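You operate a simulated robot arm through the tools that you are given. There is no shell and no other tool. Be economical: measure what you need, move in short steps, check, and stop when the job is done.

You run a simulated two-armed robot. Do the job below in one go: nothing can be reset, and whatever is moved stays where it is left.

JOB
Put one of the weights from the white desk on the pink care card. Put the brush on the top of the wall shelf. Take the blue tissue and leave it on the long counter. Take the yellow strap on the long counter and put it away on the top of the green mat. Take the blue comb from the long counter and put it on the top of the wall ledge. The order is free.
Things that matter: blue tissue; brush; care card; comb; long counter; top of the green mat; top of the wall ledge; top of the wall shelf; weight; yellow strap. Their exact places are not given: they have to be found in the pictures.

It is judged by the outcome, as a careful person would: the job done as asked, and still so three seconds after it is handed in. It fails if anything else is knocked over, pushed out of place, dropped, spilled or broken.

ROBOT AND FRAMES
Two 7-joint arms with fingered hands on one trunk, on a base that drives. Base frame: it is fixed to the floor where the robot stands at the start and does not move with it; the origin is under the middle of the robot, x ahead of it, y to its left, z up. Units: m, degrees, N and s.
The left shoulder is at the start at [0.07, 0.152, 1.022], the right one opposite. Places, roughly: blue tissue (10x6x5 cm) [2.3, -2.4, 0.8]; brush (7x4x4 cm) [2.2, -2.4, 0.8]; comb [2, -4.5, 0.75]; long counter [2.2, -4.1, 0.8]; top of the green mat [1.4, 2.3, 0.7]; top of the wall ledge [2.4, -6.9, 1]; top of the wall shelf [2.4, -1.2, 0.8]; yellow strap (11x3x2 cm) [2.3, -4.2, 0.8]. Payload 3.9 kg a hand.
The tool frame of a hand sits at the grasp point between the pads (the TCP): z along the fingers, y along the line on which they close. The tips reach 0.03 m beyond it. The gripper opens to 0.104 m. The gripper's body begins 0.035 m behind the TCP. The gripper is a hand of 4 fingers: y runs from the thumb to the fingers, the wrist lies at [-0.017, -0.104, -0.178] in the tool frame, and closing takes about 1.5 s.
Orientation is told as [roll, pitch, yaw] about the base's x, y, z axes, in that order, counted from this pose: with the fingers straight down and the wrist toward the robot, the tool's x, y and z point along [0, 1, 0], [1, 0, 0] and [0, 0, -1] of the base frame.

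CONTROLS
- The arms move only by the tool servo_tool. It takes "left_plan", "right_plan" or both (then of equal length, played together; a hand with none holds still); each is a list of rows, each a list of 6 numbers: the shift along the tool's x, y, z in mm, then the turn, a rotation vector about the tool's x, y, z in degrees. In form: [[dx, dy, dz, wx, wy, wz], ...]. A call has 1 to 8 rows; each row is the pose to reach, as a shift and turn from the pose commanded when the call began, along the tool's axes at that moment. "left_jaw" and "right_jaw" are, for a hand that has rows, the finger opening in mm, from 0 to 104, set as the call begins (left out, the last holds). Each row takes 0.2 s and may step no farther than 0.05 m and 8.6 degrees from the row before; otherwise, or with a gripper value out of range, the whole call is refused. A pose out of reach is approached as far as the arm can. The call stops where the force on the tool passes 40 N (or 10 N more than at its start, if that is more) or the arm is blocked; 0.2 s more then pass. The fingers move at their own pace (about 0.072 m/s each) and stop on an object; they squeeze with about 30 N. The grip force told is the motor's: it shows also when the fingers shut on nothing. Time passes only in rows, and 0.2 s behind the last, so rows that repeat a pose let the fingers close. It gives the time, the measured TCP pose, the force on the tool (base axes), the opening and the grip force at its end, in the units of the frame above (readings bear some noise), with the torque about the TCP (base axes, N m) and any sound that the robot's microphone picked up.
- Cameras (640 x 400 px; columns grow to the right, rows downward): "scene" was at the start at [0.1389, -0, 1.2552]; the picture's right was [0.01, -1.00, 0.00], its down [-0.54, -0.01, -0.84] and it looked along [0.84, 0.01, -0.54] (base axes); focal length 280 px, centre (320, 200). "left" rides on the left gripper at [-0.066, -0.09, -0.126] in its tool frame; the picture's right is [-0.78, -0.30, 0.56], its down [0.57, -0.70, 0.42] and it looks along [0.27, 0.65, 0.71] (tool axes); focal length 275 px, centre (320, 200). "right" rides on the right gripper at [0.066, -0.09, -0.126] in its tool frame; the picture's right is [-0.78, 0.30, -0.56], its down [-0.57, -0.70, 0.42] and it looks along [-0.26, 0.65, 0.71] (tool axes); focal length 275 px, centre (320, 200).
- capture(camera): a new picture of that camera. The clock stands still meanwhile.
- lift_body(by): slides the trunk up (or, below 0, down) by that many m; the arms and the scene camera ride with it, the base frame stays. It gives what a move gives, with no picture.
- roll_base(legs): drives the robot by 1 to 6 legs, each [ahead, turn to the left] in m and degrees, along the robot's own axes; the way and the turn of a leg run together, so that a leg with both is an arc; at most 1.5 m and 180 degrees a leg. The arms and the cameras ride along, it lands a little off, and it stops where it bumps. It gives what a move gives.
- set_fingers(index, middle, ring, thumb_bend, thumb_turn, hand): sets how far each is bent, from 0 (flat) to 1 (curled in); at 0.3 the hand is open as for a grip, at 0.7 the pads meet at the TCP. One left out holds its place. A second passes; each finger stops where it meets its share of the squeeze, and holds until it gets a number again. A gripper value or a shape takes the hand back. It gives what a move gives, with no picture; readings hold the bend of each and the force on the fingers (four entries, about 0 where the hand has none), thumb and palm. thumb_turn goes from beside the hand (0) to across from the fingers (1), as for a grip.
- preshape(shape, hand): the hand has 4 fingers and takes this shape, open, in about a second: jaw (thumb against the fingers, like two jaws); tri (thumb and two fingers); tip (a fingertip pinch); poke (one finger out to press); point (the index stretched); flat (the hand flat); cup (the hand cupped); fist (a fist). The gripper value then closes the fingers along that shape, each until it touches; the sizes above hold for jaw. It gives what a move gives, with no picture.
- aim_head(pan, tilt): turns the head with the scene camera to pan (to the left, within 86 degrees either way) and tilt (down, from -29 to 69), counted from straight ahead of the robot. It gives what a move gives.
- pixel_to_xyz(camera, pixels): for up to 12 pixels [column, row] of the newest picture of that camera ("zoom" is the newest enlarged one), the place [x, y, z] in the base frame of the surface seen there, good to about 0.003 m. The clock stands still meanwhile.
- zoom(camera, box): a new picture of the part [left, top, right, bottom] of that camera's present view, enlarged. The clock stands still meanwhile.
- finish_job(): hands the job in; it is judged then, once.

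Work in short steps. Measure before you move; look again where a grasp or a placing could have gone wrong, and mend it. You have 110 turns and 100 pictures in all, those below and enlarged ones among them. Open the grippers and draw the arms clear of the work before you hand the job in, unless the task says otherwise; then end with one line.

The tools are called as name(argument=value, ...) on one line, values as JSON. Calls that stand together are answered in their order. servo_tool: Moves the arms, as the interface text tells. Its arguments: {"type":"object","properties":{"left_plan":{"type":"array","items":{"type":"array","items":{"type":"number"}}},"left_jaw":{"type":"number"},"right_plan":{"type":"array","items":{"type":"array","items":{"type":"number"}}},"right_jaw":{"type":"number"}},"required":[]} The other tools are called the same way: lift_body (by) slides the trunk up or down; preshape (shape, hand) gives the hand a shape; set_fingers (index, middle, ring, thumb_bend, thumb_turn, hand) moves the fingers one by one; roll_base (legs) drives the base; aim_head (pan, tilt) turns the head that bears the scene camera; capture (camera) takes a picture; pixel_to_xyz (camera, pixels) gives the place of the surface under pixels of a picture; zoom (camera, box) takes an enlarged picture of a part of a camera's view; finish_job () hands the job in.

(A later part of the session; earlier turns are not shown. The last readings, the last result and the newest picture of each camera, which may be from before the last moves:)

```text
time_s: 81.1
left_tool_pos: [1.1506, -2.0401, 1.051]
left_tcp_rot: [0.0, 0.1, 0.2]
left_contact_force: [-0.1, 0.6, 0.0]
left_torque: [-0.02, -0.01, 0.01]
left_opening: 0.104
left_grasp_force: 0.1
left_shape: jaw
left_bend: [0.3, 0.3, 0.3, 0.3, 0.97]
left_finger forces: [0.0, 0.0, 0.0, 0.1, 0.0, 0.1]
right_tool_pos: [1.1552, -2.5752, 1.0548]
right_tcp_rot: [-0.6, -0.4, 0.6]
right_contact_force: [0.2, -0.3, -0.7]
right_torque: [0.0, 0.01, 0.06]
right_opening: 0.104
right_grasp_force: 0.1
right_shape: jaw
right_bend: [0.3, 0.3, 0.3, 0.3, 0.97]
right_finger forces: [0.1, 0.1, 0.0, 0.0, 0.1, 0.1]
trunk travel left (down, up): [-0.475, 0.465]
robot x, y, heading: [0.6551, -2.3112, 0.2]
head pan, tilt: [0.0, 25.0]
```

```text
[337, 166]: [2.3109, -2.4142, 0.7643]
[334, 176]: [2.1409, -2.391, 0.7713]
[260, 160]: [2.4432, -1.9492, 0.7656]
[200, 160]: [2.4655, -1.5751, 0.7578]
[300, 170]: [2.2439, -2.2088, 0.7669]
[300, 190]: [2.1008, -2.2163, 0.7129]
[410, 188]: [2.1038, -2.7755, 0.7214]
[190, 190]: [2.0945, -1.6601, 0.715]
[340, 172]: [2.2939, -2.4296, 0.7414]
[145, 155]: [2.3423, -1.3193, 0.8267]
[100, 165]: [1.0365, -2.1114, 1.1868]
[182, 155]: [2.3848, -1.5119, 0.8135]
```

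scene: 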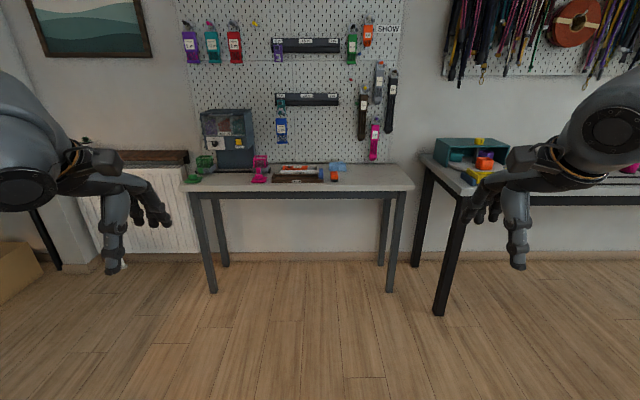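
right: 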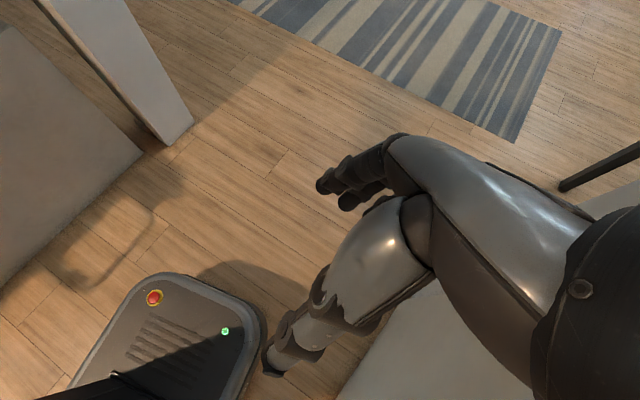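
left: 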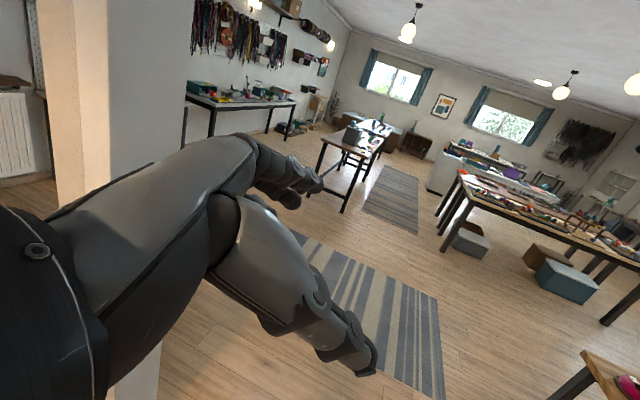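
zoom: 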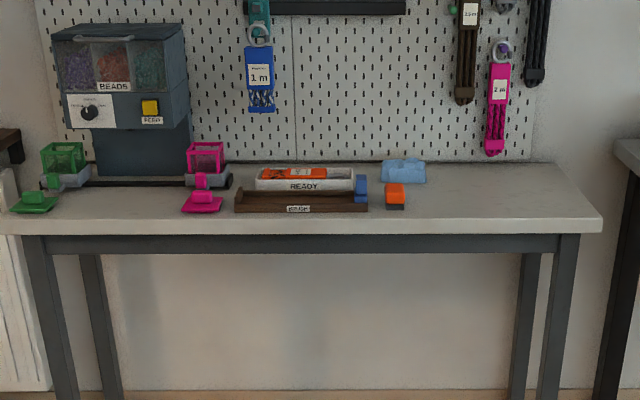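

The brush (orange/black) is near (2.14,-2.39), the tissue near (2.30,-2.42); desk edge x≈2.09, top z≈0.735. I drive 0.85 m closer and look down.

roll_base(legs=[[0.85, 0]])

aim_head(pan=0, tilt=40)

capture(camera="scene")

```text
time_s: 85.6
left_tool_pos: [2.0056, -2.0493, 1.0514]
left_tcp_rot: [0.0, 0.1, -0.3]
left_contact_force: [-0.2, -0.3, 0.0]
left_torque: [0.02, 0.0, -0.01]
left_opening: 0.104
left_grasp_force: 0.1
left_shape: jaw
left_bend: [0.3, 0.3, 0.3, 0.3, 0.97]
left_finger forces: [0.0, 0.0, 0.1, 0.1, 0.0, 0.0]
right_tool_pos: [2.005, -2.5852, 1.0547]
right_tcp_rot: [-0.5, -0.5, 0.0]
right_contact_force: [0.3, 0.4, 0.1]
right_torque: [0.02, 0.02, -0.01]
right_opening: 0.1039
right_grasp_force: 0.0
right_shape: jaw
right_bend: [0.3, 0.3, 0.3, 0.3, 0.97]
right_finger forces: [0.1, 0.1, 0.0, 0.0, 0.1, 0.1]
trunk travel left (down, up): [-0.475, 0.465]
robot x, y, heading: [1.5022, -2.3181, -0.5]
head pan, tilt: [0.0, 25.0]
```

```text
time_s: 86.3
left_tool_pos: [2.005, -2.0499, 1.0513]
left_tcp_rot: [0.0, 0.0, -0.2]
left_contact_force: [0.1, -1.2, -0.6]
left_torque: [-0.01, 0.01, 0.0]
left_opening: 0.104
left_grasp_force: 0.0
left_shape: jaw
left_bend: [0.3, 0.3, 0.3, 0.3, 0.97]
left_finger forces: [0.0, 0.1, 0.0, 0.1, 0.0, 0.0]
right_tool_pos: [2.0056, -2.586, 1.0543]
right_tcp_rot: [-0.5, -0.5, 0.0]
right_contact_force: [-0.5, 0.4, -0.6]
right_torque: [-0.02, 0.01, 0.0]
right_opening: 0.1038
right_grasp_force: 0.1
right_shape: jaw
right_bend: [0.3, 0.3, 0.3, 0.3, 0.97]
right_finger forces: [0.0, 0.0, 0.1, 0.0, 0.0, 0.0]
trunk travel left (down, up): [-0.475, 0.465]
robot x, y, heading: [1.5034, -2.3159, -0.8]
head pan, tilt: [0.0, 40.0]
```

```text
55 pictures are left
```

scene: 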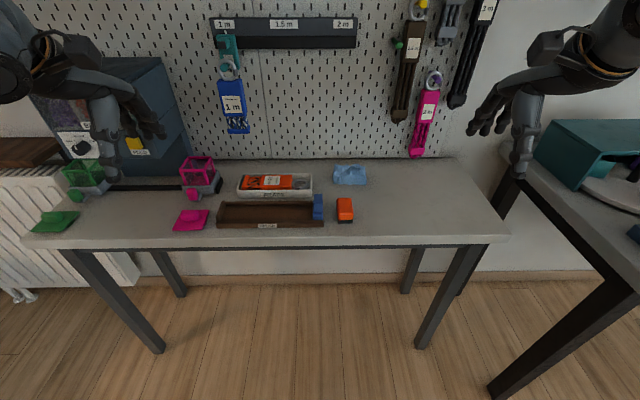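

zoom(camera="scene", box=[280, 145, 400, 220])

pixel_to_xyz(camera="zoom", pixels=[[305, 300], [380, 300], [305, 350], [385, 350], [345, 375], [280, 160], [460, 150], [370, 130], [290, 180], [400, 220], [218, 270], [430, 330]])

```text
5.33 times, centred on (340, 182) of scene
```

zoom: 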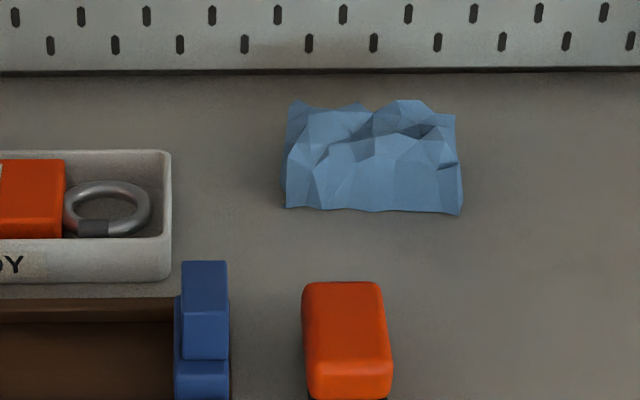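

```text
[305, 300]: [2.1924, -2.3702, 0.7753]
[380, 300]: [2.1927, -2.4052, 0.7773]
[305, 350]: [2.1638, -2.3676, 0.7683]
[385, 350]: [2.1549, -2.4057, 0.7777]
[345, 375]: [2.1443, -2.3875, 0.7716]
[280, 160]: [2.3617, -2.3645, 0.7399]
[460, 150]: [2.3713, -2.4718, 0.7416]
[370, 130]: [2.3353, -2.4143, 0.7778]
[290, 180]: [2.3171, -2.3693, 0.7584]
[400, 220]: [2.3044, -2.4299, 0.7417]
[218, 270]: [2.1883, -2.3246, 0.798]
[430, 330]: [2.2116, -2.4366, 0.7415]
```

Brush: centre (2.17,-2.388), top 0.777, 7 cm along x; tissue centre about (2.335,-2.418). I bring the left hand above the brush and move the right hand aside; I also check how far the wall is behind the tissue.

pixel_to_xyz(camera="zoom", pixels=[[370, 60], [370, 80], [360, 115], [370, 100], [320, 200], [440, 190], [440, 130], [300, 115]])

servo_tool(left_plan=[[-43, 20, 0, 0, 0, 0], [-86, 41, 0, 0, 0, 0], [-129, 62, 0, 0, 0, 0], [-172, 83, 0, 0, 0, 0], [-215, 104, 0, 0, 0, 0], [-258, 125, 0, 0, 0, 0], [-300, 146, 0, 0, 0, 0], [-343, 165, 0, 0, 0, 0]], right_plan=[[-30, 0, 0, 0, 0, 0], [-60, 0, 0, 0, 0, 0], [-90, 0, 0, 0, 0, 0], [-100, 0, 0, 0, 0, 0], [-100, 0, 0, 0, 0, 0], [-100, 0, 0, 0, 0, 0], [-100, 0, 0, 0, 0, 0], [-100, 0, 0, 0, 0, 0]])

servo_tool(left_plan=[[0, 0, 40, 0, 0, 0], [0, 0, 80, 0, 0, 0], [0, 0, 120, 0, 0, 0], [0, 0, 160, 0, 0, 0], [0, 0, 180, 0, 0, 0], [0, 0, 180, 0, 0, 0]])

capture(camera="left")

```text
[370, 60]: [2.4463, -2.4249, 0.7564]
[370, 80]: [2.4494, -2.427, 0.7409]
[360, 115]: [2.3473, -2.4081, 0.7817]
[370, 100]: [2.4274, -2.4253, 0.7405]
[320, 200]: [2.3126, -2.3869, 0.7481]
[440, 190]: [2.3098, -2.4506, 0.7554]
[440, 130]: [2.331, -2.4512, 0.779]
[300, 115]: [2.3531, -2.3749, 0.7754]
```

```text
time_s: 88.2
left_tool_pos: [2.0604, -2.2291, 1.0508]
left_tcp_rot: [0.0, -0.1, -0.3]
left_contact_force: [-1.5, -1.2, 0.1]
left_torque: [0.0, 0.02, 0.0]
left_opening: 0.1038
left_grasp_force: 0.0
left_shape: jaw
left_bend: [0.3, 0.3, 0.3, 0.3, 0.97]
left_finger forces: [0.0, 0.1, 0.0, 0.0, 0.0, 0.0]
left hand out of reach, approached as far as the arm can: row 4, 5, 6, 7, 8
right_tool_pos: [2.0033, -2.6858, 1.0554]
right_tcp_rot: [-0.4, -0.4, 0.0]
right_contact_force: [-0.5, -1.0, -0.4]
right_torque: [0.03, -0.05, -0.03]
right_opening: 0.1041
right_grasp_force: 0.0
right_shape: jaw
right_bend: [0.3, 0.3, 0.3, 0.3, 0.97]
right_finger forces: [0.1, 0.1, 0.0, 0.0, 0.0, 0.0]
trunk travel left (down, up): [-0.475, 0.465]
robot x, y, heading: [1.5065, -2.3156, -0.5]
head pan, tilt: [0.0, 40.0]
```

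```text
time_s: 89.5
left_tool_pos: [2.0526, -2.2141, 0.8736]
left_tcp_rot: [-0.1, 0.0, -0.3]
left_contact_force: [0.2, -0.3, -1.0]
left_torque: [0.0, -0.01, -0.02]
left_opening: 0.104
left_grasp_force: 0.1
left_shape: jaw
left_bend: [0.3, 0.3, 0.3, 0.3, 0.97]
left_finger forces: [0.1, 0.0, 0.0, 0.1, 0.0, 0.0]
left hand out of reach, approached as far as the arm can: row 4, 5, 6
right_tool_pos: [2.0055, -2.6859, 1.0544]
right_tcp_rot: [-0.4, -0.5, 0.0]
right_contact_force: [-0.1, -0.2, 0.4]
right_torque: [0.01, 0.01, -0.01]
right_opening: 0.1037
right_grasp_force: 0.1
right_shape: jaw
right_bend: [0.3, 0.3, 0.3, 0.3, 0.97]
right_finger forces: [0.0, 0.1, 0.0, 0.0, 0.1, 0.1]
trunk travel left (down, up): [-0.475, 0.465]
robot x, y, heading: [1.5039, -2.3179, -0.6]
head pan, tilt: [0.0, 40.0]
```

```text
53 pictures are left
```

left: 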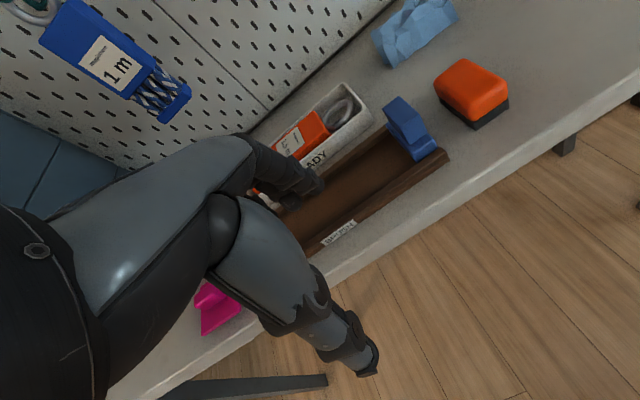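

The left hand cannot cross the middle, so the right hand will take the tissue from here and the left the brush after a sideways shift. I raise the left hand back out of the way and advance the base 0.12 m.

servo_tool(left_plan=[[0, 0, -45, 0, 0, 0], [0, 0, -90, 0, 0, 0], [0, 0, -135, 0, 0, 0], [20, -10, -177, 0, 0, 0], [60, -25, -177, 0, 0, 0], [100, -40, -177, 0, 0, 0], [140, -50, -177, 0, 0, 0], [165, -50, -177, 0, 0, 0]])

roll_base(legs=[[0.12, 0]])

capture(camera="right")

```text
time_s: 91.3
left_tool_pos: [2.003, -2.0472, 1.05]
left_tcp_rot: [0.1, 0.1, -0.4]
left_contact_force: [0.5, 0.6, 0.7]
left_torque: [0.02, 0.04, 0.02]
left_opening: 0.1041
left_grasp_force: 0.0
left_shape: jaw
left_bend: [0.3, 0.3, 0.3, 0.3, 0.97]
left_finger forces: [0.1, 0.0, 0.0, 0.1, 0.1, 0.0]
right_tool_pos: [2.0051, -2.6851, 1.0541]
right_tcp_rot: [-0.5, -0.4, -0.1]
right_contact_force: [-0.3, 0.4, -0.1]
right_torque: [0.0, -0.02, -0.01]
right_opening: 0.1042
right_grasp_force: 0.1
right_shape: jaw
right_bend: [0.3, 0.3, 0.3, 0.3, 0.97]
right_finger forces: [0.0, 0.0, 0.0, 0.1, 0.0, 0.0]
trunk travel left (down, up): [-0.475, 0.465]
robot x, y, heading: [1.5025, -2.3122, -0.7]
head pan, tilt: [0.0, 40.0]
```

```text
time_s: 92.6
left_tool_pos: [2.125, -2.0505, 1.0493]
left_tcp_rot: [0.0, 0.0, -0.5]
left_contact_force: [0.5, -0.9, -0.1]
left_torque: [0.01, 0.0, -0.02]
left_opening: 0.104
left_grasp_force: 0.1
left_shape: jaw
left_bend: [0.3, 0.3, 0.3, 0.3, 0.97]
left_finger forces: [0.0, 0.0, 0.0, 0.0, 0.0, 0.1]
right_tool_pos: [2.1251, -2.6879, 1.0551]
right_tcp_rot: [-0.5, -0.5, -0.2]
right_contact_force: [0.0, 0.0, -0.3]
right_torque: [0.0, 0.0, 0.02]
right_opening: 0.1039
right_grasp_force: 0.1
right_shape: jaw
right_bend: [0.3, 0.3, 0.3, 0.3, 0.97]
right_finger forces: [0.0, 0.0, 0.0, 0.1, 0.1, 0.1]
trunk travel left (down, up): [-0.475, 0.465]
robot x, y, heading: [1.6248, -2.3201, -0.5]
head pan, tilt: [0.0, 40.0]
```

```text
52 pictures are left
```

right: 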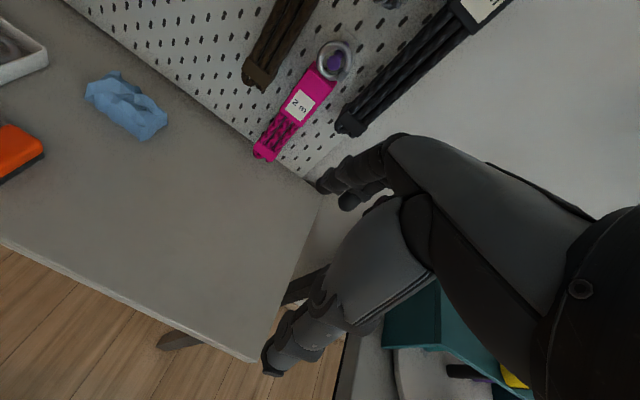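

From (2.125,-2.688) I move the right hand toward above the tissue at (2.335,-2.418), stopping slightly short and high to check.

servo_tool(right_plan=[[34, 19, 18, 0, 0, 0], [68, 38, 36, 0, 0, 0], [102, 57, 54, 0, 0, 0], [136, 76, 72, 0, 0, 0], [170, 95, 90, 0, 0, 0], [204, 115, 110, 0, 0, 0], [238, 135, 130, 0, 0, 0], [270, 155, 150, 0, 0, 0]], right_jaw=92)

servo_tool(right_plan=[[0, 25, 15, 0, 0, 0], [0, 54, 30, 0, 0, 0], [0, 54, 40, 0, 0, 0]])

capture(camera="right")

capture(camera="scene")

```text
time_s: 94.4
left_tool_pos: [2.1251, -2.0492, 1.0501]
left_tcp_rot: [-0.1, 0.2, -0.4]
left_contact_force: [0.0, 0.7, 0.4]
left_torque: [-0.02, -0.01, 0.0]
left_opening: 0.1039
left_grasp_force: 0.1
left_shape: jaw
left_bend: [0.3, 0.3, 0.3, 0.3, 0.97]
left_finger forces: [0.0, 0.0, 0.1, 0.0, 0.1, 0.1]
right_tool_pos: [2.2816, -2.4175, 0.904]
right_tcp_rot: [-0.4, -0.5, -0.1]
right_contact_force: [0.3, 0.3, -0.3]
right_torque: [0.0, -0.02, 0.03]
right_opening: 0.0924
right_grasp_force: 0.0
right_shape: jaw
right_bend: [0.29, 0.32, 0.3, 0.32, 0.98]
right_finger forces: [0.0, 0.0, 0.0, 0.0, 0.1, 0.0]
trunk travel left (down, up): [-0.475, 0.465]
robot x, y, heading: [1.6233, -2.3167, -0.6]
head pan, tilt: [0.0, 40.0]
```

```text
time_s: 95.2
left_tool_pos: [2.1242, -2.0513, 1.0509]
left_tcp_rot: [-0.1, 0.0, -0.5]
left_contact_force: [0.2, -0.7, 0.0]
left_torque: [0.01, -0.01, 0.02]
left_opening: 0.1038
left_grasp_force: 0.0
left_shape: jaw
left_bend: [0.3, 0.3, 0.3, 0.3, 0.97]
left_finger forces: [0.0, 0.0, 0.0, 0.0, 0.1, 0.0]
right_tool_pos: [2.3359, -2.4199, 0.8656]
right_tcp_rot: [-0.4, -0.5, -0.1]
right_contact_force: [-0.3, -0.2, -0.1]
right_torque: [0.01, -0.03, -0.02]
right_opening: 0.0923
right_grasp_force: 0.1
right_shape: jaw
right_bend: [0.29, 0.32, 0.3, 0.32, 0.98]
right_finger forces: [0.1, 0.1, 0.0, 0.1, 0.0, 0.1]
trunk travel left (down, up): [-0.475, 0.465]
robot x, y, heading: [1.625, -2.3209, -0.6]
head pan, tilt: [0.0, 40.0]
```

```text
51 pictures are left
```

right: 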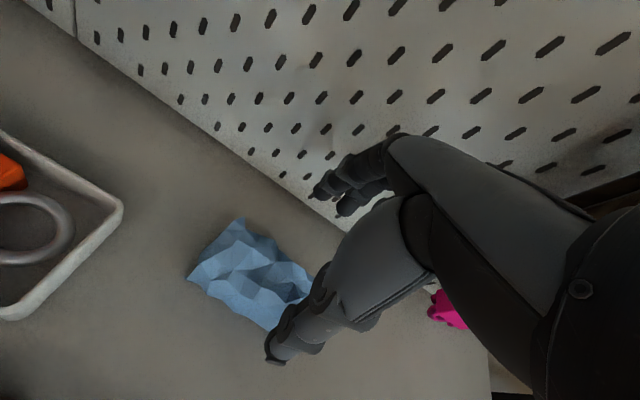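

```text
50 pictures are left
```

scene: 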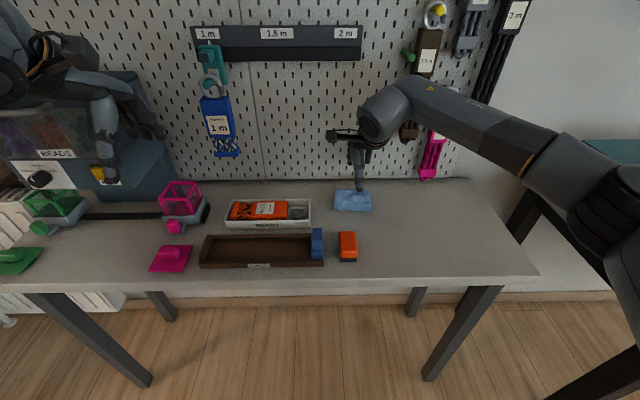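

The tissue at (250,270) is nearly under the grasp point, about 1 cm to the +y side. I shift, descend and close.

servo_tool(right_plan=[[6, 0, 30, 0, 0, 0], [6, 0, 60, 0, 0, 0], [6, 0, 80, 0, 0, 0], [6, 0, 88, 0, 0, 0], [6, 0, 88, 0, 0, 0]])

servo_tool(right_plan=[[0, 0, 0, 0, 0, 0], [0, 0, 0, 0, 0, 0], [0, 0, 0, 0, 0, 0], [0, 0, 0, 0, 0, 0], [0, 0, 0, 0, 0, 0], [0, 0, 0, 0, 0, 0], [0, 0, 0, 0, 0, 0]], right_jaw=25)

capture(camera="right")

```text
time_s: 96.4
left_tool_pos: [2.125, -2.0513, 1.0497]
left_tcp_rot: [0.0, 0.0, -0.3]
left_contact_force: [-0.7, 0.8, 0.8]
left_torque: [0.01, 0.0, -0.01]
left_opening: 0.1039
left_grasp_force: 0.1
left_shape: jaw
left_bend: [0.3, 0.3, 0.3, 0.3, 0.97]
left_finger forces: [0.0, 0.1, 0.1, 0.1, 0.0, 0.0]
right_tool_pos: [2.3374, -2.4138, 0.7768]
right_tcp_rot: [-0.4, -0.4, -0.1]
right_contact_force: [0.7, 0.1, -0.4]
right_torque: [0.02, -0.01, -0.03]
right_opening: 0.0927
right_grasp_force: 0.0
right_shape: jaw
right_bend: [0.29, 0.32, 0.3, 0.32, 0.98]
right_finger forces: [0.1, 0.1, 0.1, 0.0, 0.0, 0.0]
trunk travel left (down, up): [-0.475, 0.465]
robot x, y, heading: [1.6262, -2.3223, -0.1]
head pan, tilt: [0.0, 40.0]
```

```text
time_s: 98.0
left_tool_pos: [2.1254, -2.0516, 1.0512]
left_tcp_rot: [0.0, 0.1, -0.3]
left_contact_force: [0.3, 0.9, 0.1]
left_torque: [-0.02, 0.01, 0.01]
left_opening: 0.1041
left_grasp_force: 0.0
left_shape: jaw
left_bend: [0.3, 0.3, 0.3, 0.3, 0.97]
left_finger forces: [0.1, 0.2, 0.0, 0.0, 0.1, 0.0]
right_tool_pos: [2.3382, -2.4149, 0.7759]
right_tcp_rot: [-0.4, -0.5, -0.1]
right_contact_force: [-0.1, 0.4, -0.1]
right_torque: [-0.02, 0.02, 0.01]
right_opening: 0.0518
right_grasp_force: 30.7
right_shape: jaw
right_bend: [0.74, 0.45, 0.43, 0.68, 0.99]
right_finger forces: [15.2, 8.4, 3.7, 0.0, 27.2, 0.0]
trunk travel left (down, up): [-0.475, 0.465]
robot x, y, heading: [1.6236, -2.3201, -0.6]
head pan, tilt: [0.0, 40.0]
```

```text
49 pictures are left
```

right: 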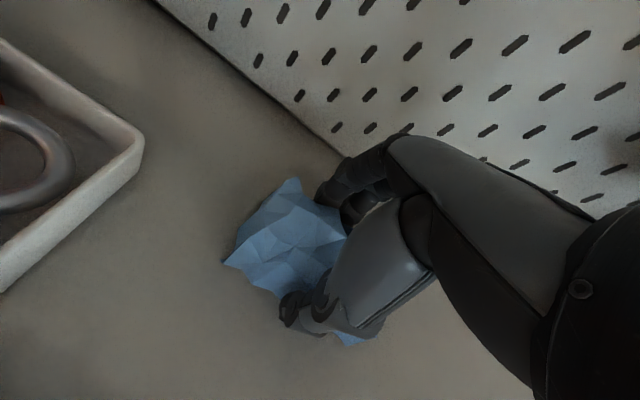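

The tissue is gripped (27 N on the thumb). I lift it and draw it back and out to the right side.

servo_tool(right_plan=[[0, 0, -40, 0, 0, 0], [0, 0, -80, 0, 0, 0], [0, -20, -115, 0, 0, 0], [0, -55, -145, 0, 0, 0], [-30, -85, -165, 0, 0, 0], [-65, -110, -185, 0, 0, 0], [-100, -135, -205, 0, 0, 0], [-135, -160, -225, 0, 0, 0]])

servo_tool(right_plan=[[-35, -15, -15, 0, 0, 0], [-70, -30, -25, 0, 0, 0], [-105, -45, -35, 0, 0, 0], [-135, -55, -45, 0, 0, 0]])

capture(camera="right")

```text
time_s: 99.8
left_tool_pos: [2.1232, -2.0532, 1.0519]
left_tcp_rot: [0.2, 0.0, -0.6]
left_contact_force: [-0.7, 0.1, -0.5]
left_torque: [0.01, -0.01, 0.03]
left_opening: 0.1037
left_grasp_force: 0.0
left_shape: jaw
left_bend: [0.3, 0.3, 0.3, 0.3, 0.97]
left_finger forces: [0.0, 0.1, 0.0, 0.0, 0.0, 0.0]
right_tool_pos: [2.1722, -2.5496, 1.0037]
right_tcp_rot: [-0.4, -0.5, -0.2]
right_contact_force: [-0.7, 0.0, -0.3]
right_torque: [0.03, 0.0, 0.0]
right_opening: 0.0517
right_grasp_force: 29.7
right_shape: jaw
right_bend: [0.74, 0.45, 0.43, 0.68, 0.99]
right_finger forces: [15.1, 8.4, 3.7, 0.1, 27.3, 0.1]
trunk travel left (down, up): [-0.475, 0.465]
robot x, y, heading: [1.6263, -2.3184, -0.8]
head pan, tilt: [0.0, 40.0]
```

```text
time_s: 100.8
left_tool_pos: [2.1238, -2.0511, 1.0509]
left_tcp_rot: [0.1, 0.0, -0.3]
left_contact_force: [0.3, -0.2, 0.1]
left_torque: [0.01, -0.03, 0.0]
left_opening: 0.1038
left_grasp_force: 0.0
left_shape: jaw
left_bend: [0.3, 0.3, 0.3, 0.3, 0.97]
left_finger forces: [0.0, 0.0, 0.1, 0.1, 0.1, 0.0]
right_tool_pos: [2.1183, -2.6825, 1.0498]
right_tcp_rot: [-0.6, -0.5, -0.1]
right_contact_force: [0.1, -0.9, 0.6]
right_torque: [0.0, 0.0, 0.01]
right_opening: 0.0518
right_grasp_force: 30.4
right_shape: jaw
right_bend: [0.74, 0.45, 0.43, 0.68, 0.99]
right_finger forces: [15.2, 8.3, 3.7, 0.0, 27.3, 0.0]
trunk travel left (down, up): [-0.475, 0.465]
robot x, y, heading: [1.6256, -2.3186, -0.6]
head pan, tilt: [0.0, 40.0]
```

```text
48 pictures are left
```

right: 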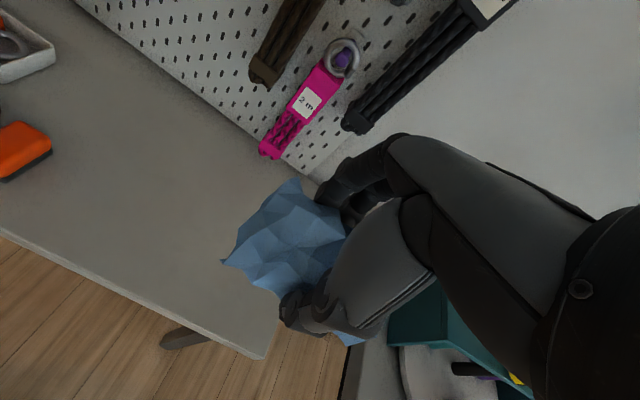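

The tissue is held well. I back off, shift diagonally right, and come back so the brush is 0.2 m left of the robot's axis.

roll_base(legs=[[-0.55, 0], [0, -45], [0.38, 0], [0, 45], [0.2, 0]])

capture(camera="scene")

```text
time_s: 111.3
left_tool_pos: [2.0405, -2.3206, 1.0488]
left_tcp_rot: [0.1, 0.1, -0.6]
left_contact_force: [-0.1, 0.2, 0.5]
left_torque: [-0.03, 0.04, 0.0]
left_opening: 0.1038
left_grasp_force: 0.0
left_shape: jaw
left_bend: [0.3, 0.3, 0.3, 0.3, 0.97]
left_finger forces: [0.0, 0.0, 0.1, 0.0, 0.0, 0.0]
right_tool_pos: [2.0335, -2.9522, 1.0479]
right_tcp_rot: [-0.5, -0.3, -0.2]
right_contact_force: [-0.4, -0.1, -1.1]
right_torque: [0.0, 0.05, -0.02]
right_opening: 0.0516
right_grasp_force: 29.8
right_shape: jaw
right_bend: [0.74, 0.46, 0.43, 0.68, 0.99]
right_finger forces: [15.1, 8.3, 3.7, 0.0, 27.1, 0.0]
trunk travel left (down, up): [-0.475, 0.465]
robot x, y, heading: [1.5418, -2.5915, -0.5]
head pan, tilt: [0.0, 40.0]
```

```text
47 pictures are left
```

scene: 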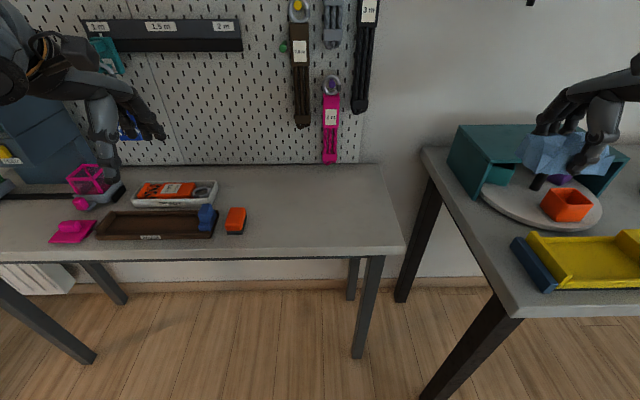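

I recheck the brush position from here.

zoom(camera="scene", box=[180, 190, 276, 250])

pixel_to_xyz(camera="zoom", pixels=[[320, 130], [440, 125], [300, 240], [435, 240], [370, 190], [250, 150], [250, 250]])

servo_tool(left_plan=[[-18, 32, 35, 0, 0, 0], [-36, 65, 70, 0, 0, 0], [-54, 97, 100, 0, 0, 0], [-71, 129, 130, 0, 0, 0], [-71, 129, 160, 0, 0, 0], [-71, 129, 180, 0, 0, 0], [-71, 129, 180, 0, 0, 0]])

capture(camera="left")

```text
6.67 times, centred on (228, 220) of scene
```

zoom: 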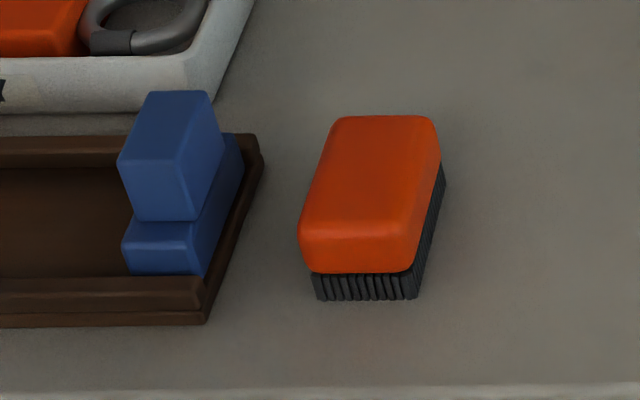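

```text
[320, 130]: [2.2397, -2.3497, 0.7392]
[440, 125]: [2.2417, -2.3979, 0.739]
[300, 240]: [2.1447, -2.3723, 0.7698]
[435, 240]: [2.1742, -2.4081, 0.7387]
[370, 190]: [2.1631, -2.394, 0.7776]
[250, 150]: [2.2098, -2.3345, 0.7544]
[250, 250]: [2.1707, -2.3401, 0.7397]
```

```text
refused: row 1 steps farther than a row can; nothing moved
```

```text
45 pictures are left
```

left: 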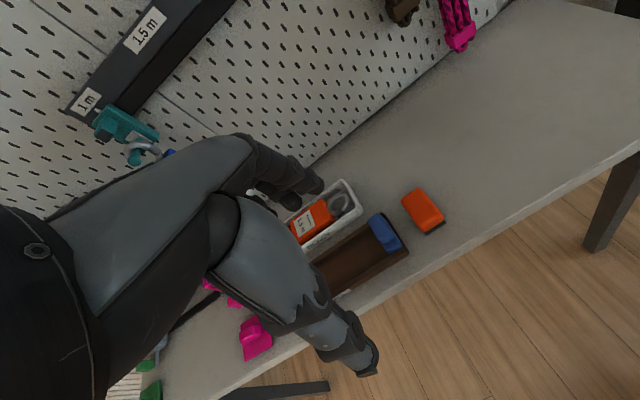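

Brush centre about (2.17,-2.392). I move above it with legal steps, aiming at y -2.398 to stay clear of the tray.

servo_tool(left_plan=[[-15, 26, 30, 0, 0, 0], [-30, 52, 60, 0, 0, 0], [-45, 78, 90, 0, 0, 0], [-60, 104, 120, 0, 0, 0], [-76, 130, 145, 0, 0, 0], [-76, 130, 185, 0, 0, 0], [-76, 130, 190, 0, 0, 0], [-76, 130, 190, 0, 0, 0]])

capture(camera="left")

```text
time_s: 113.1
left_tool_pos: [2.1682, -2.3976, 0.8597]
left_tcp_rot: [-0.1, 0.0, -0.5]
left_contact_force: [0.1, -0.2, 0.3]
left_torque: [0.0, 0.01, -0.01]
left_opening: 0.1039
left_grasp_force: 0.1
left_shape: jaw
left_bend: [0.3, 0.3, 0.3, 0.3, 0.97]
left_finger forces: [0.0, 0.0, 0.0, 0.0, 0.0, 0.1]
right_tool_pos: [2.0327, -2.952, 1.0474]
right_tcp_rot: [-0.6, -0.5, -0.2]
right_contact_force: [-0.5, 0.1, -0.1]
right_torque: [0.0, 0.0, 0.0]
right_opening: 0.0514
right_grasp_force: 29.8
right_shape: jaw
right_bend: [0.74, 0.46, 0.43, 0.68, 0.99]
right_finger forces: [15.1, 8.3, 3.6, 0.0, 27.1, 0.0]
trunk travel left (down, up): [-0.475, 0.465]
robot x, y, heading: [1.5398, -2.5848, -1.0]
head pan, tilt: [0.0, 40.0]
```

```text
44 pictures are left
```

left: 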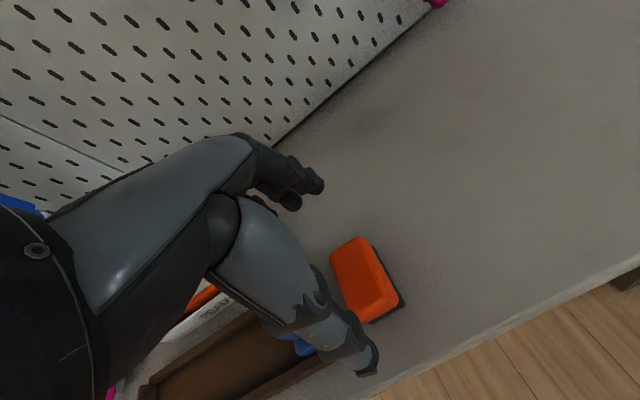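

The brush is centred under the grasp point. I descend 83 mm and close.

servo_tool(left_plan=[[0, 2, 30, 0, 0, 0], [0, 2, 60, 0, 0, 0], [0, 2, 76, 0, 0, 0], [0, 2, 83, 0, 0, 0], [0, 2, 83, 0, 0, 0]])

servo_tool(left_plan=[[0, 0, 0, 0, 0, 0], [0, 0, 0, 0, 0, 0], [0, 0, 0, 0, 0, 0], [0, 0, 0, 0, 0, 0], [0, 0, 0, 0, 0, 0], [0, 0, 0, 0, 0, 0]], left_jaw=40)

capture(camera="left")

```text
time_s: 114.3
left_tool_pos: [2.1424, -2.38, 0.8047]
left_tcp_rot: [0.0, -0.3, -0.7]
left_contact_force: [0.5, -1.3, 15.8]
left_torque: [0.06, -1.03, -0.17]
left_opening: 0.1041
left_grasp_force: 0.0
left_shape: jaw
left_bend: [0.29, 0.3, 0.3, 0.3, 0.97]
left_finger forces: [2.6, 13.4, 0.0, 0.1, 0.1, 0.1]
left hand out of reach, approached as far as the arm can: row 1, 2, 3, 4, 5
right_tool_pos: [2.0301, -2.9532, 1.0485]
right_tcp_rot: [-0.4, -0.7, -0.1]
right_contact_force: [-0.2, -0.8, 0.3]
right_torque: [0.0, 0.01, 0.01]
right_opening: 0.0516
right_grasp_force: 29.8
right_shape: jaw
right_bend: [0.74, 0.46, 0.43, 0.68, 0.99]
right_finger forces: [15.2, 8.2, 3.6, 0.1, 27.1, 0.1]
trunk travel left (down, up): [-0.475, 0.465]
robot x, y, heading: [1.5377, -2.5824, -0.5]
head pan, tilt: [0.0, 40.0]
```

```text
time_s: 115.7
left_tool_pos: [2.1424, -2.38, 0.8052]
left_tcp_rot: [0.0, -0.5, -0.6]
left_contact_force: [3.1, 2.3, 32.8]
left_torque: [0.07, -0.46, 0.29]
left_opening: 0.05
left_grasp_force: 29.8
left_shape: jaw
left_bend: [0.73, 0.37, 0.43, 0.76, 1.0]
left_finger forces: [20.4, 18.1, 0.0, 0.1, 42.1, 0.0]
right_tool_pos: [2.0292, -2.9522, 1.0489]
right_tcp_rot: [-0.4, -0.6, -0.3]
right_contact_force: [-0.1, 0.7, -0.4]
right_torque: [0.0, 0.0, -0.02]
right_opening: 0.0514
right_grasp_force: 29.8
right_shape: jaw
right_bend: [0.74, 0.46, 0.43, 0.68, 0.99]
right_finger forces: [15.1, 8.3, 3.7, 0.0, 27.1, 0.1]
trunk travel left (down, up): [-0.475, 0.465]
robot x, y, heading: [1.543, -2.587, -0.7]
head pan, tilt: [0.0, 40.0]
```

```text
43 pictures are left
```

left: 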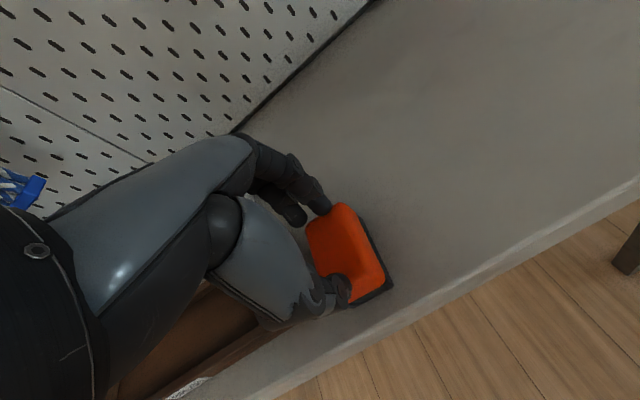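

The left arm ran short of reach and came down on top of the brush, so this grip is poor. I open and rise rather than lift with it.

servo_tool(left_plan=[[0, 0, 0, 0, 0, 0], [0, 0, 0, 0, 0, 0], [0, 0, 0, 0, 0, 0], [0, 0, 0, 0, 0, 0], [0, 0, -20, 0, 0, 0], [0, 0, -60, 0, 0, 0], [0, 0, -100, 0, 0, 0]], left_jaw=104)

zoom(camera="scene", box=[150, 170, 310, 270])

```text
time_s: 117.3
left_tool_pos: [2.1435, -2.3794, 0.901]
left_tcp_rot: [0.1, 0.0, -0.5]
left_contact_force: [-0.9, -0.3, -0.1]
left_torque: [0.04, -0.01, -0.04]
left_opening: 0.104
left_grasp_force: 0.0
left_shape: jaw
left_bend: [0.3, 0.3, 0.3, 0.3, 0.97]
left_finger forces: [0.0, 0.0, 0.0, 0.0, 0.0, 0.0]
right_tool_pos: [2.0337, -2.9526, 1.0476]
right_tcp_rot: [-0.4, -0.5, -0.2]
right_contact_force: [1.0, -0.8, 0.0]
right_torque: [-0.04, -0.02, 0.0]
right_opening: 0.0515
right_grasp_force: 30.4
right_shape: jaw
right_bend: [0.74, 0.46, 0.43, 0.68, 0.99]
right_finger forces: [15.2, 8.3, 3.7, 0.0, 27.1, 0.0]
trunk travel left (down, up): [-0.475, 0.465]
robot x, y, heading: [1.5405, -2.589, -0.8]
head pan, tilt: [0.0, 40.0]
```

```text
4.00 times, centred on (230, 220) of scene
```

zoom: 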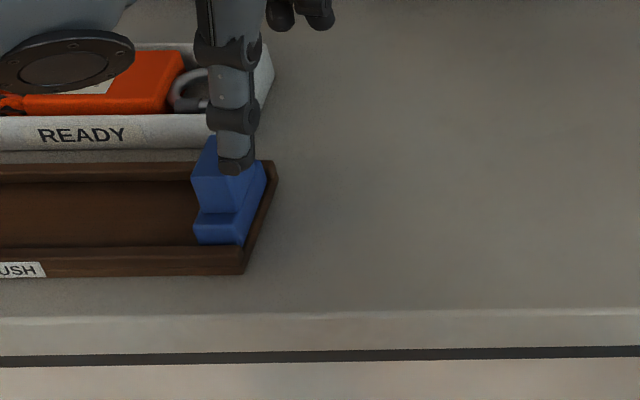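

The brush is not at its place in this view. I check the left hand's camera.

capture(camera="left")

capture(camera="scene")

```text
41 pictures are left
```

left: 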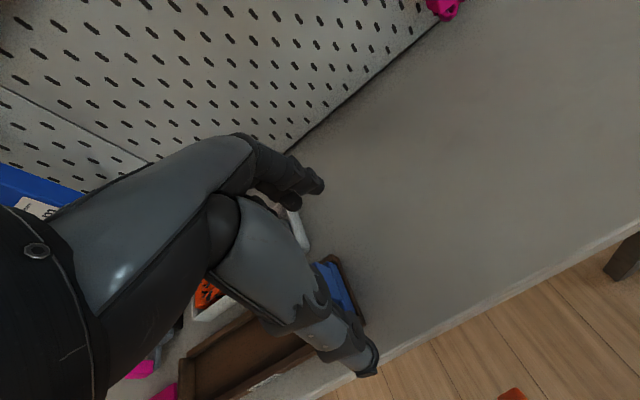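

```text
40 pictures are left
```

scene: 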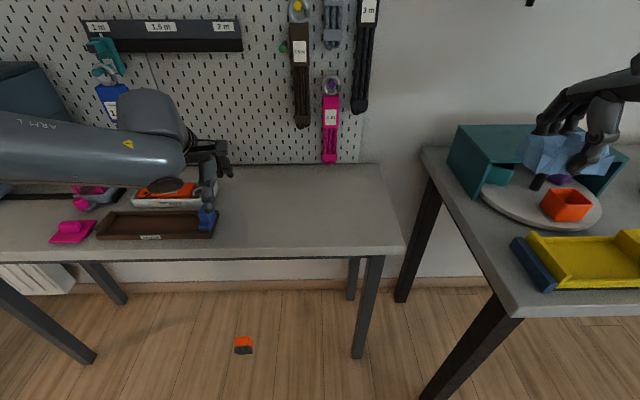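

The brush slipped off onto the floor at (243,345). I can pick it up from there; I measure it.

zoom(camera="scene", box=[195, 315, 291, 375])

pixel_to_xyz(camera="scene", pixels=[[243, 341], [238, 340], [249, 340], [243, 350], [236, 350], [251, 350], [243, 360], [350, 340], [90, 350]])

```text
6.67 times, centred on (243, 345) of scene
```

zoom: 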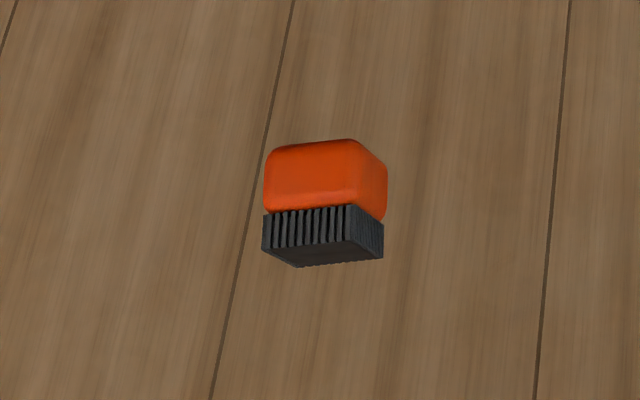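

```text
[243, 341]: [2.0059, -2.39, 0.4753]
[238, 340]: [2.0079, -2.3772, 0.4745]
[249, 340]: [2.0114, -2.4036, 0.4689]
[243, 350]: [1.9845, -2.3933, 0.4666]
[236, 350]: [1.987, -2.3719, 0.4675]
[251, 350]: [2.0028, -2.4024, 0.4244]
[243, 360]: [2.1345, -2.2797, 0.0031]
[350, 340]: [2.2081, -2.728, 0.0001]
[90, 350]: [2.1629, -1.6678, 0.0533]
```

It is still mid-fall (z≈0.47). I raise the left hand to its rest place, letting time pass, and look down at the floor.

servo_tool(left_plan=[[0, -20, -40, 0, 0, 0], [20, -40, -80, 0, 0, 0], [40, -60, -120, 0, 0, 0], [60, -80, -150, 0, 0, 0], [80, -90, -150, 0, 0, 0], [80, -90, -150, 0, 0, 0]])

aim_head(pan=15, tilt=60)

capture(camera="scene")

```text
time_s: 118.7
left_tool_pos: [2.0548, -2.2994, 1.0508]
left_tcp_rot: [0.0, -0.1, -0.6]
left_contact_force: [0.1, 0.0, 0.2]
left_torque: [0.03, -0.01, 0.0]
left_opening: 0.104
left_grasp_force: 0.1
left_shape: jaw
left_bend: [0.3, 0.3, 0.3, 0.3, 0.97]
left_finger forces: [0.1, 0.1, 0.0, 0.1, 0.1, 0.0]
right_tool_pos: [2.0327, -2.9527, 1.0476]
right_tcp_rot: [-0.4, -0.4, -0.2]
right_contact_force: [-0.7, -0.7, 0.0]
right_torque: [0.02, 0.01, 0.01]
right_opening: 0.0515
right_grasp_force: 30.0
right_shape: jaw
right_bend: [0.74, 0.46, 0.43, 0.68, 0.99]
right_finger forces: [15.1, 8.2, 3.8, 0.1, 27.1, 0.0]
trunk travel left (down, up): [-0.475, 0.465]
robot x, y, heading: [1.5367, -2.5852, -0.6]
head pan, tilt: [0.0, 40.0]
```

```text
time_s: 119.5
left_tool_pos: [2.0557, -2.2986, 1.0501]
left_tcp_rot: [-0.1, 0.0, -0.5]
left_contact_force: [1.0, -0.2, -0.3]
left_torque: [-0.02, -0.02, 0.03]
left_opening: 0.1041
left_grasp_force: 0.0
left_shape: jaw
left_bend: [0.3, 0.3, 0.3, 0.3, 0.97]
left_finger forces: [0.0, 0.0, 0.0, 0.0, 0.0, 0.0]
right_tool_pos: [2.0325, -2.9509, 1.0479]
right_tcp_rot: [-0.5, -0.6, -0.1]
right_contact_force: [-0.9, 0.2, -0.6]
right_torque: [0.02, 0.02, 0.03]
right_opening: 0.0513
right_grasp_force: 30.4
right_shape: jaw
right_bend: [0.74, 0.46, 0.43, 0.68, 0.99]
right_finger forces: [15.1, 8.3, 3.7, 0.0, 27.1, 0.0]
trunk travel left (down, up): [-0.475, 0.465]
robot x, y, heading: [1.5402, -2.5851, -0.6]
head pan, tilt: [15.0, 60.0]
```

```text
38 pictures are left
```

scene: 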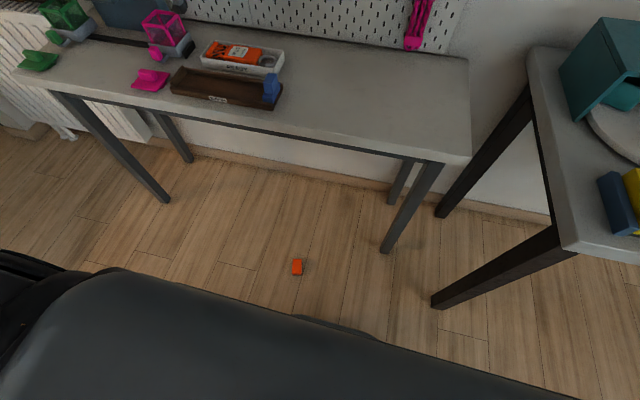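

The brush lies on the floor at (297,267). I measure it.

zoom(camera="scene", box=[257, 242, 337, 292])

pixel_to_xyz(camera="scene", pixels=[[297, 266], [294, 262], [300, 262], [294, 272], [300, 272], [310, 267]])

```text
8.00 times, centred on (297, 267) of scene
```

zoom: 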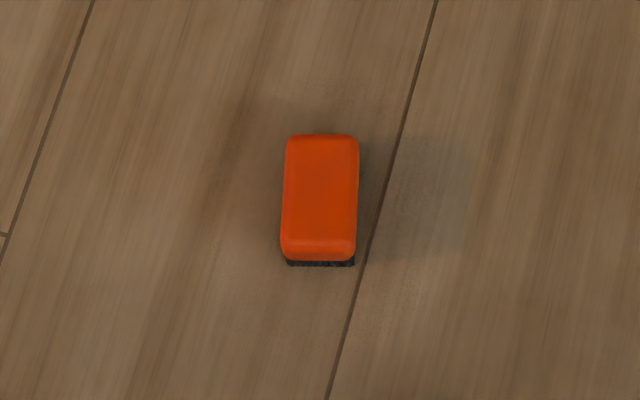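

```text
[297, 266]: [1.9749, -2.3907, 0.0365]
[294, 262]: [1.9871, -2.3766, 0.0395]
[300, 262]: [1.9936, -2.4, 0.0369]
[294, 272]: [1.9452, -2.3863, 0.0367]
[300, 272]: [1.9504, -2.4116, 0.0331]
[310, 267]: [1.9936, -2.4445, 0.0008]
```

The brush stands upright on the floor at (1.968,-2.394). The left arm's reach is poor, so I prefer the right hand: first I look for a free spot on the neighbouring long counter for the tissue.

aim_head(pan=-40, tilt=40)

capture(camera="scene")

```text
time_s: 120.8
left_tool_pos: [2.0559, -2.2993, 1.05]
left_tcp_rot: [0.0, 0.1, -0.5]
left_contact_force: [-0.4, 0.3, -0.1]
left_torque: [-0.02, -0.03, -0.01]
left_opening: 0.104
left_grasp_force: 0.1
left_shape: jaw
left_bend: [0.3, 0.3, 0.3, 0.3, 0.97]
left_finger forces: [0.0, 0.1, 0.1, 0.0, 0.1, 0.1]
right_tool_pos: [2.0332, -2.952, 1.0481]
right_tcp_rot: [-0.5, -0.4, -0.2]
right_contact_force: [0.5, 0.1, 0.0]
right_torque: [0.02, 0.01, 0.04]
right_opening: 0.0512
right_grasp_force: 29.9
right_shape: jaw
right_bend: [0.74, 0.46, 0.43, 0.68, 0.99]
right_finger forces: [15.2, 8.3, 3.7, 0.0, 27.1, 0.1]
trunk travel left (down, up): [-0.475, 0.465]
robot x, y, heading: [1.5379, -2.587, -1.1]
head pan, tilt: [-40.0, 40.0]
```

```text
36 pictures are left
```

scene: 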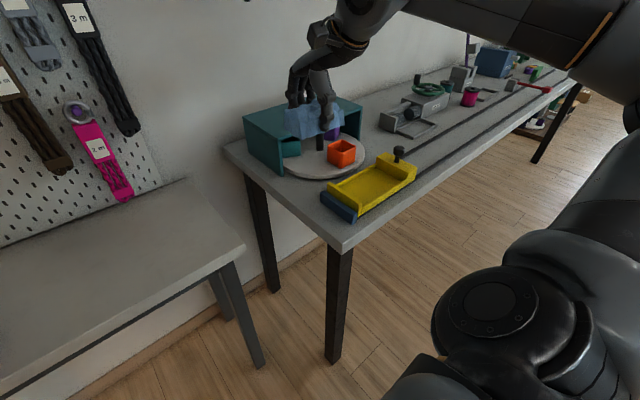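

The neighbouring counter with the rail is the long counter. I measure candidate free spots on its near end.

pixel_to_xyz(camera="scene", pixels=[[300, 205], [280, 190], [315, 215], [325, 200], [343, 240], [232, 152], [270, 175], [375, 145], [385, 135], [370, 115], [400, 145], [375, 158]])

zoom(camera="scene", box=[220, 60, 460, 250])

```text
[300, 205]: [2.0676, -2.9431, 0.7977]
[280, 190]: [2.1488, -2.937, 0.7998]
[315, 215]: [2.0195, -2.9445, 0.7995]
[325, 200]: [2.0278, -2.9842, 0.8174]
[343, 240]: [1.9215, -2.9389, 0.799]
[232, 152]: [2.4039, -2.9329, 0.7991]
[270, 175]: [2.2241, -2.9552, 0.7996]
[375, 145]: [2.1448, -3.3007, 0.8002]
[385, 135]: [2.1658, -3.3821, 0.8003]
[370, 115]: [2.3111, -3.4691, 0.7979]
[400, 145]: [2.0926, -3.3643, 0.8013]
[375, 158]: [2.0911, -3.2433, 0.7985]
```

```text
2.11 times, centred on (340, 155) of scene
```

zoom: 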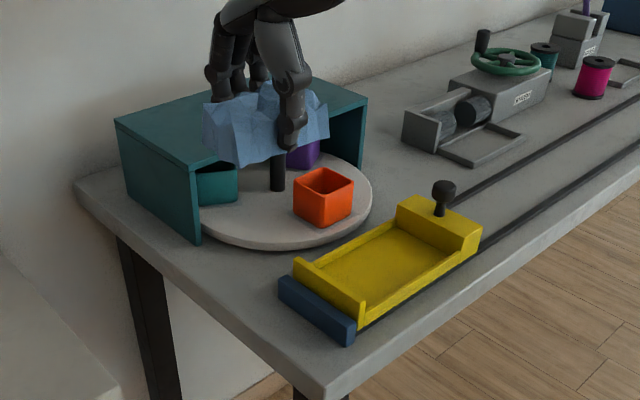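

Free area lies at about (2.2,-3.32) between the turntable and the reel machine; counter top z 0.799. I shift the robot 0.4 m right.

roll_base(legs=[[-0.45, 0], [0, -45], [0.57, 0], [0, 45]])

aim_head(pan=-15, tilt=42)

capture(camera="scene")

```text
time_s: 130.5
left_tool_pos: [2.0087, -2.7097, 1.0495]
left_tcp_rot: [-0.1, 0.1, -1.0]
left_contact_force: [-0.8, 0.2, 0.0]
left_torque: [-0.02, -0.02, -0.01]
left_opening: 0.1036
left_grasp_force: 0.1
left_shape: jaw
left_bend: [0.3, 0.3, 0.3, 0.3, 0.97]
left_finger forces: [0.0, 0.0, 0.0, 0.1, 0.0, 0.1]
right_tool_pos: [1.9816, -3.3599, 1.0473]
right_tcp_rot: [-0.5, -0.4, -0.4]
right_contact_force: [-0.2, 0.2, -0.4]
right_torque: [-0.02, 0.01, -0.01]
right_opening: 0.051
right_grasp_force: 29.9
right_shape: jaw
right_bend: [0.74, 0.46, 0.43, 0.68, 0.99]
right_finger forces: [15.1, 8.2, 3.7, 0.1, 26.8, 0.0]
trunk travel left (down, up): [-0.475, 0.465]
robot x, y, heading: [1.4947, -2.9908, -1.4]
head pan, tilt: [-40.0, 40.0]
```

```text
time_s: 131.4
left_tool_pos: [2.0089, -2.7095, 1.0499]
left_tcp_rot: [-0.1, 0.1, -0.9]
left_contact_force: [0.8, 0.1, -0.6]
left_torque: [0.02, 0.0, 0.04]
left_opening: 0.1041
left_grasp_force: 0.0
left_shape: jaw
left_bend: [0.3, 0.3, 0.3, 0.3, 0.97]
left_finger forces: [0.0, 0.0, 0.0, 0.0, 0.0, 0.2]
right_tool_pos: [1.9826, -3.3599, 1.0473]
right_tcp_rot: [-0.4, -0.5, -0.4]
right_contact_force: [0.0, -0.2, 0.1]
right_torque: [0.01, -0.03, 0.0]
right_opening: 0.0511
right_grasp_force: 30.1
right_shape: jaw
right_bend: [0.74, 0.46, 0.43, 0.68, 0.99]
right_finger forces: [14.9, 8.1, 3.5, 0.0, 26.8, 0.0]
trunk travel left (down, up): [-0.475, 0.465]
robot x, y, heading: [1.4931, -2.995, -1.1]
head pan, tilt: [-15.0, 42.0]
```

```text
34 pictures are left
```

scene: 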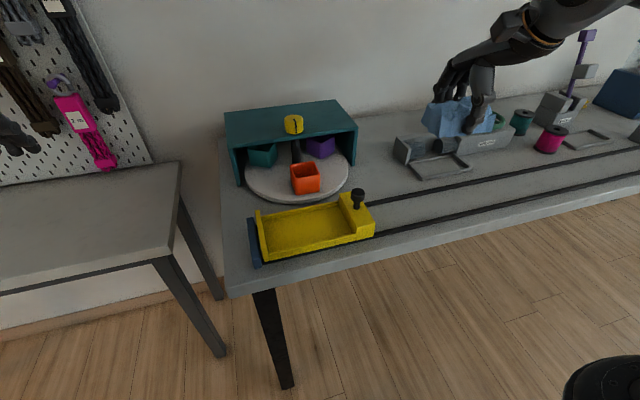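

The free area is around (374,155). I measure its limits.

pixel_to_xyz(camera="scene", pixels=[[374, 155], [354, 175], [392, 150], [405, 178], [374, 190], [374, 130], [395, 125], [360, 145], [374, 198], [470, 110]])

```text
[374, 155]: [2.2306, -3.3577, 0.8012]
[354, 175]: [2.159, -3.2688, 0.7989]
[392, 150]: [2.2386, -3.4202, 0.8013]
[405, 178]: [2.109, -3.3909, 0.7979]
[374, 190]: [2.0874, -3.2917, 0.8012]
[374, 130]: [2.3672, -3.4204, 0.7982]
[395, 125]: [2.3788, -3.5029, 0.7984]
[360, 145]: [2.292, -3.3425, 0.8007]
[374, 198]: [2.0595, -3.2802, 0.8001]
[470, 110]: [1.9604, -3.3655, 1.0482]
```

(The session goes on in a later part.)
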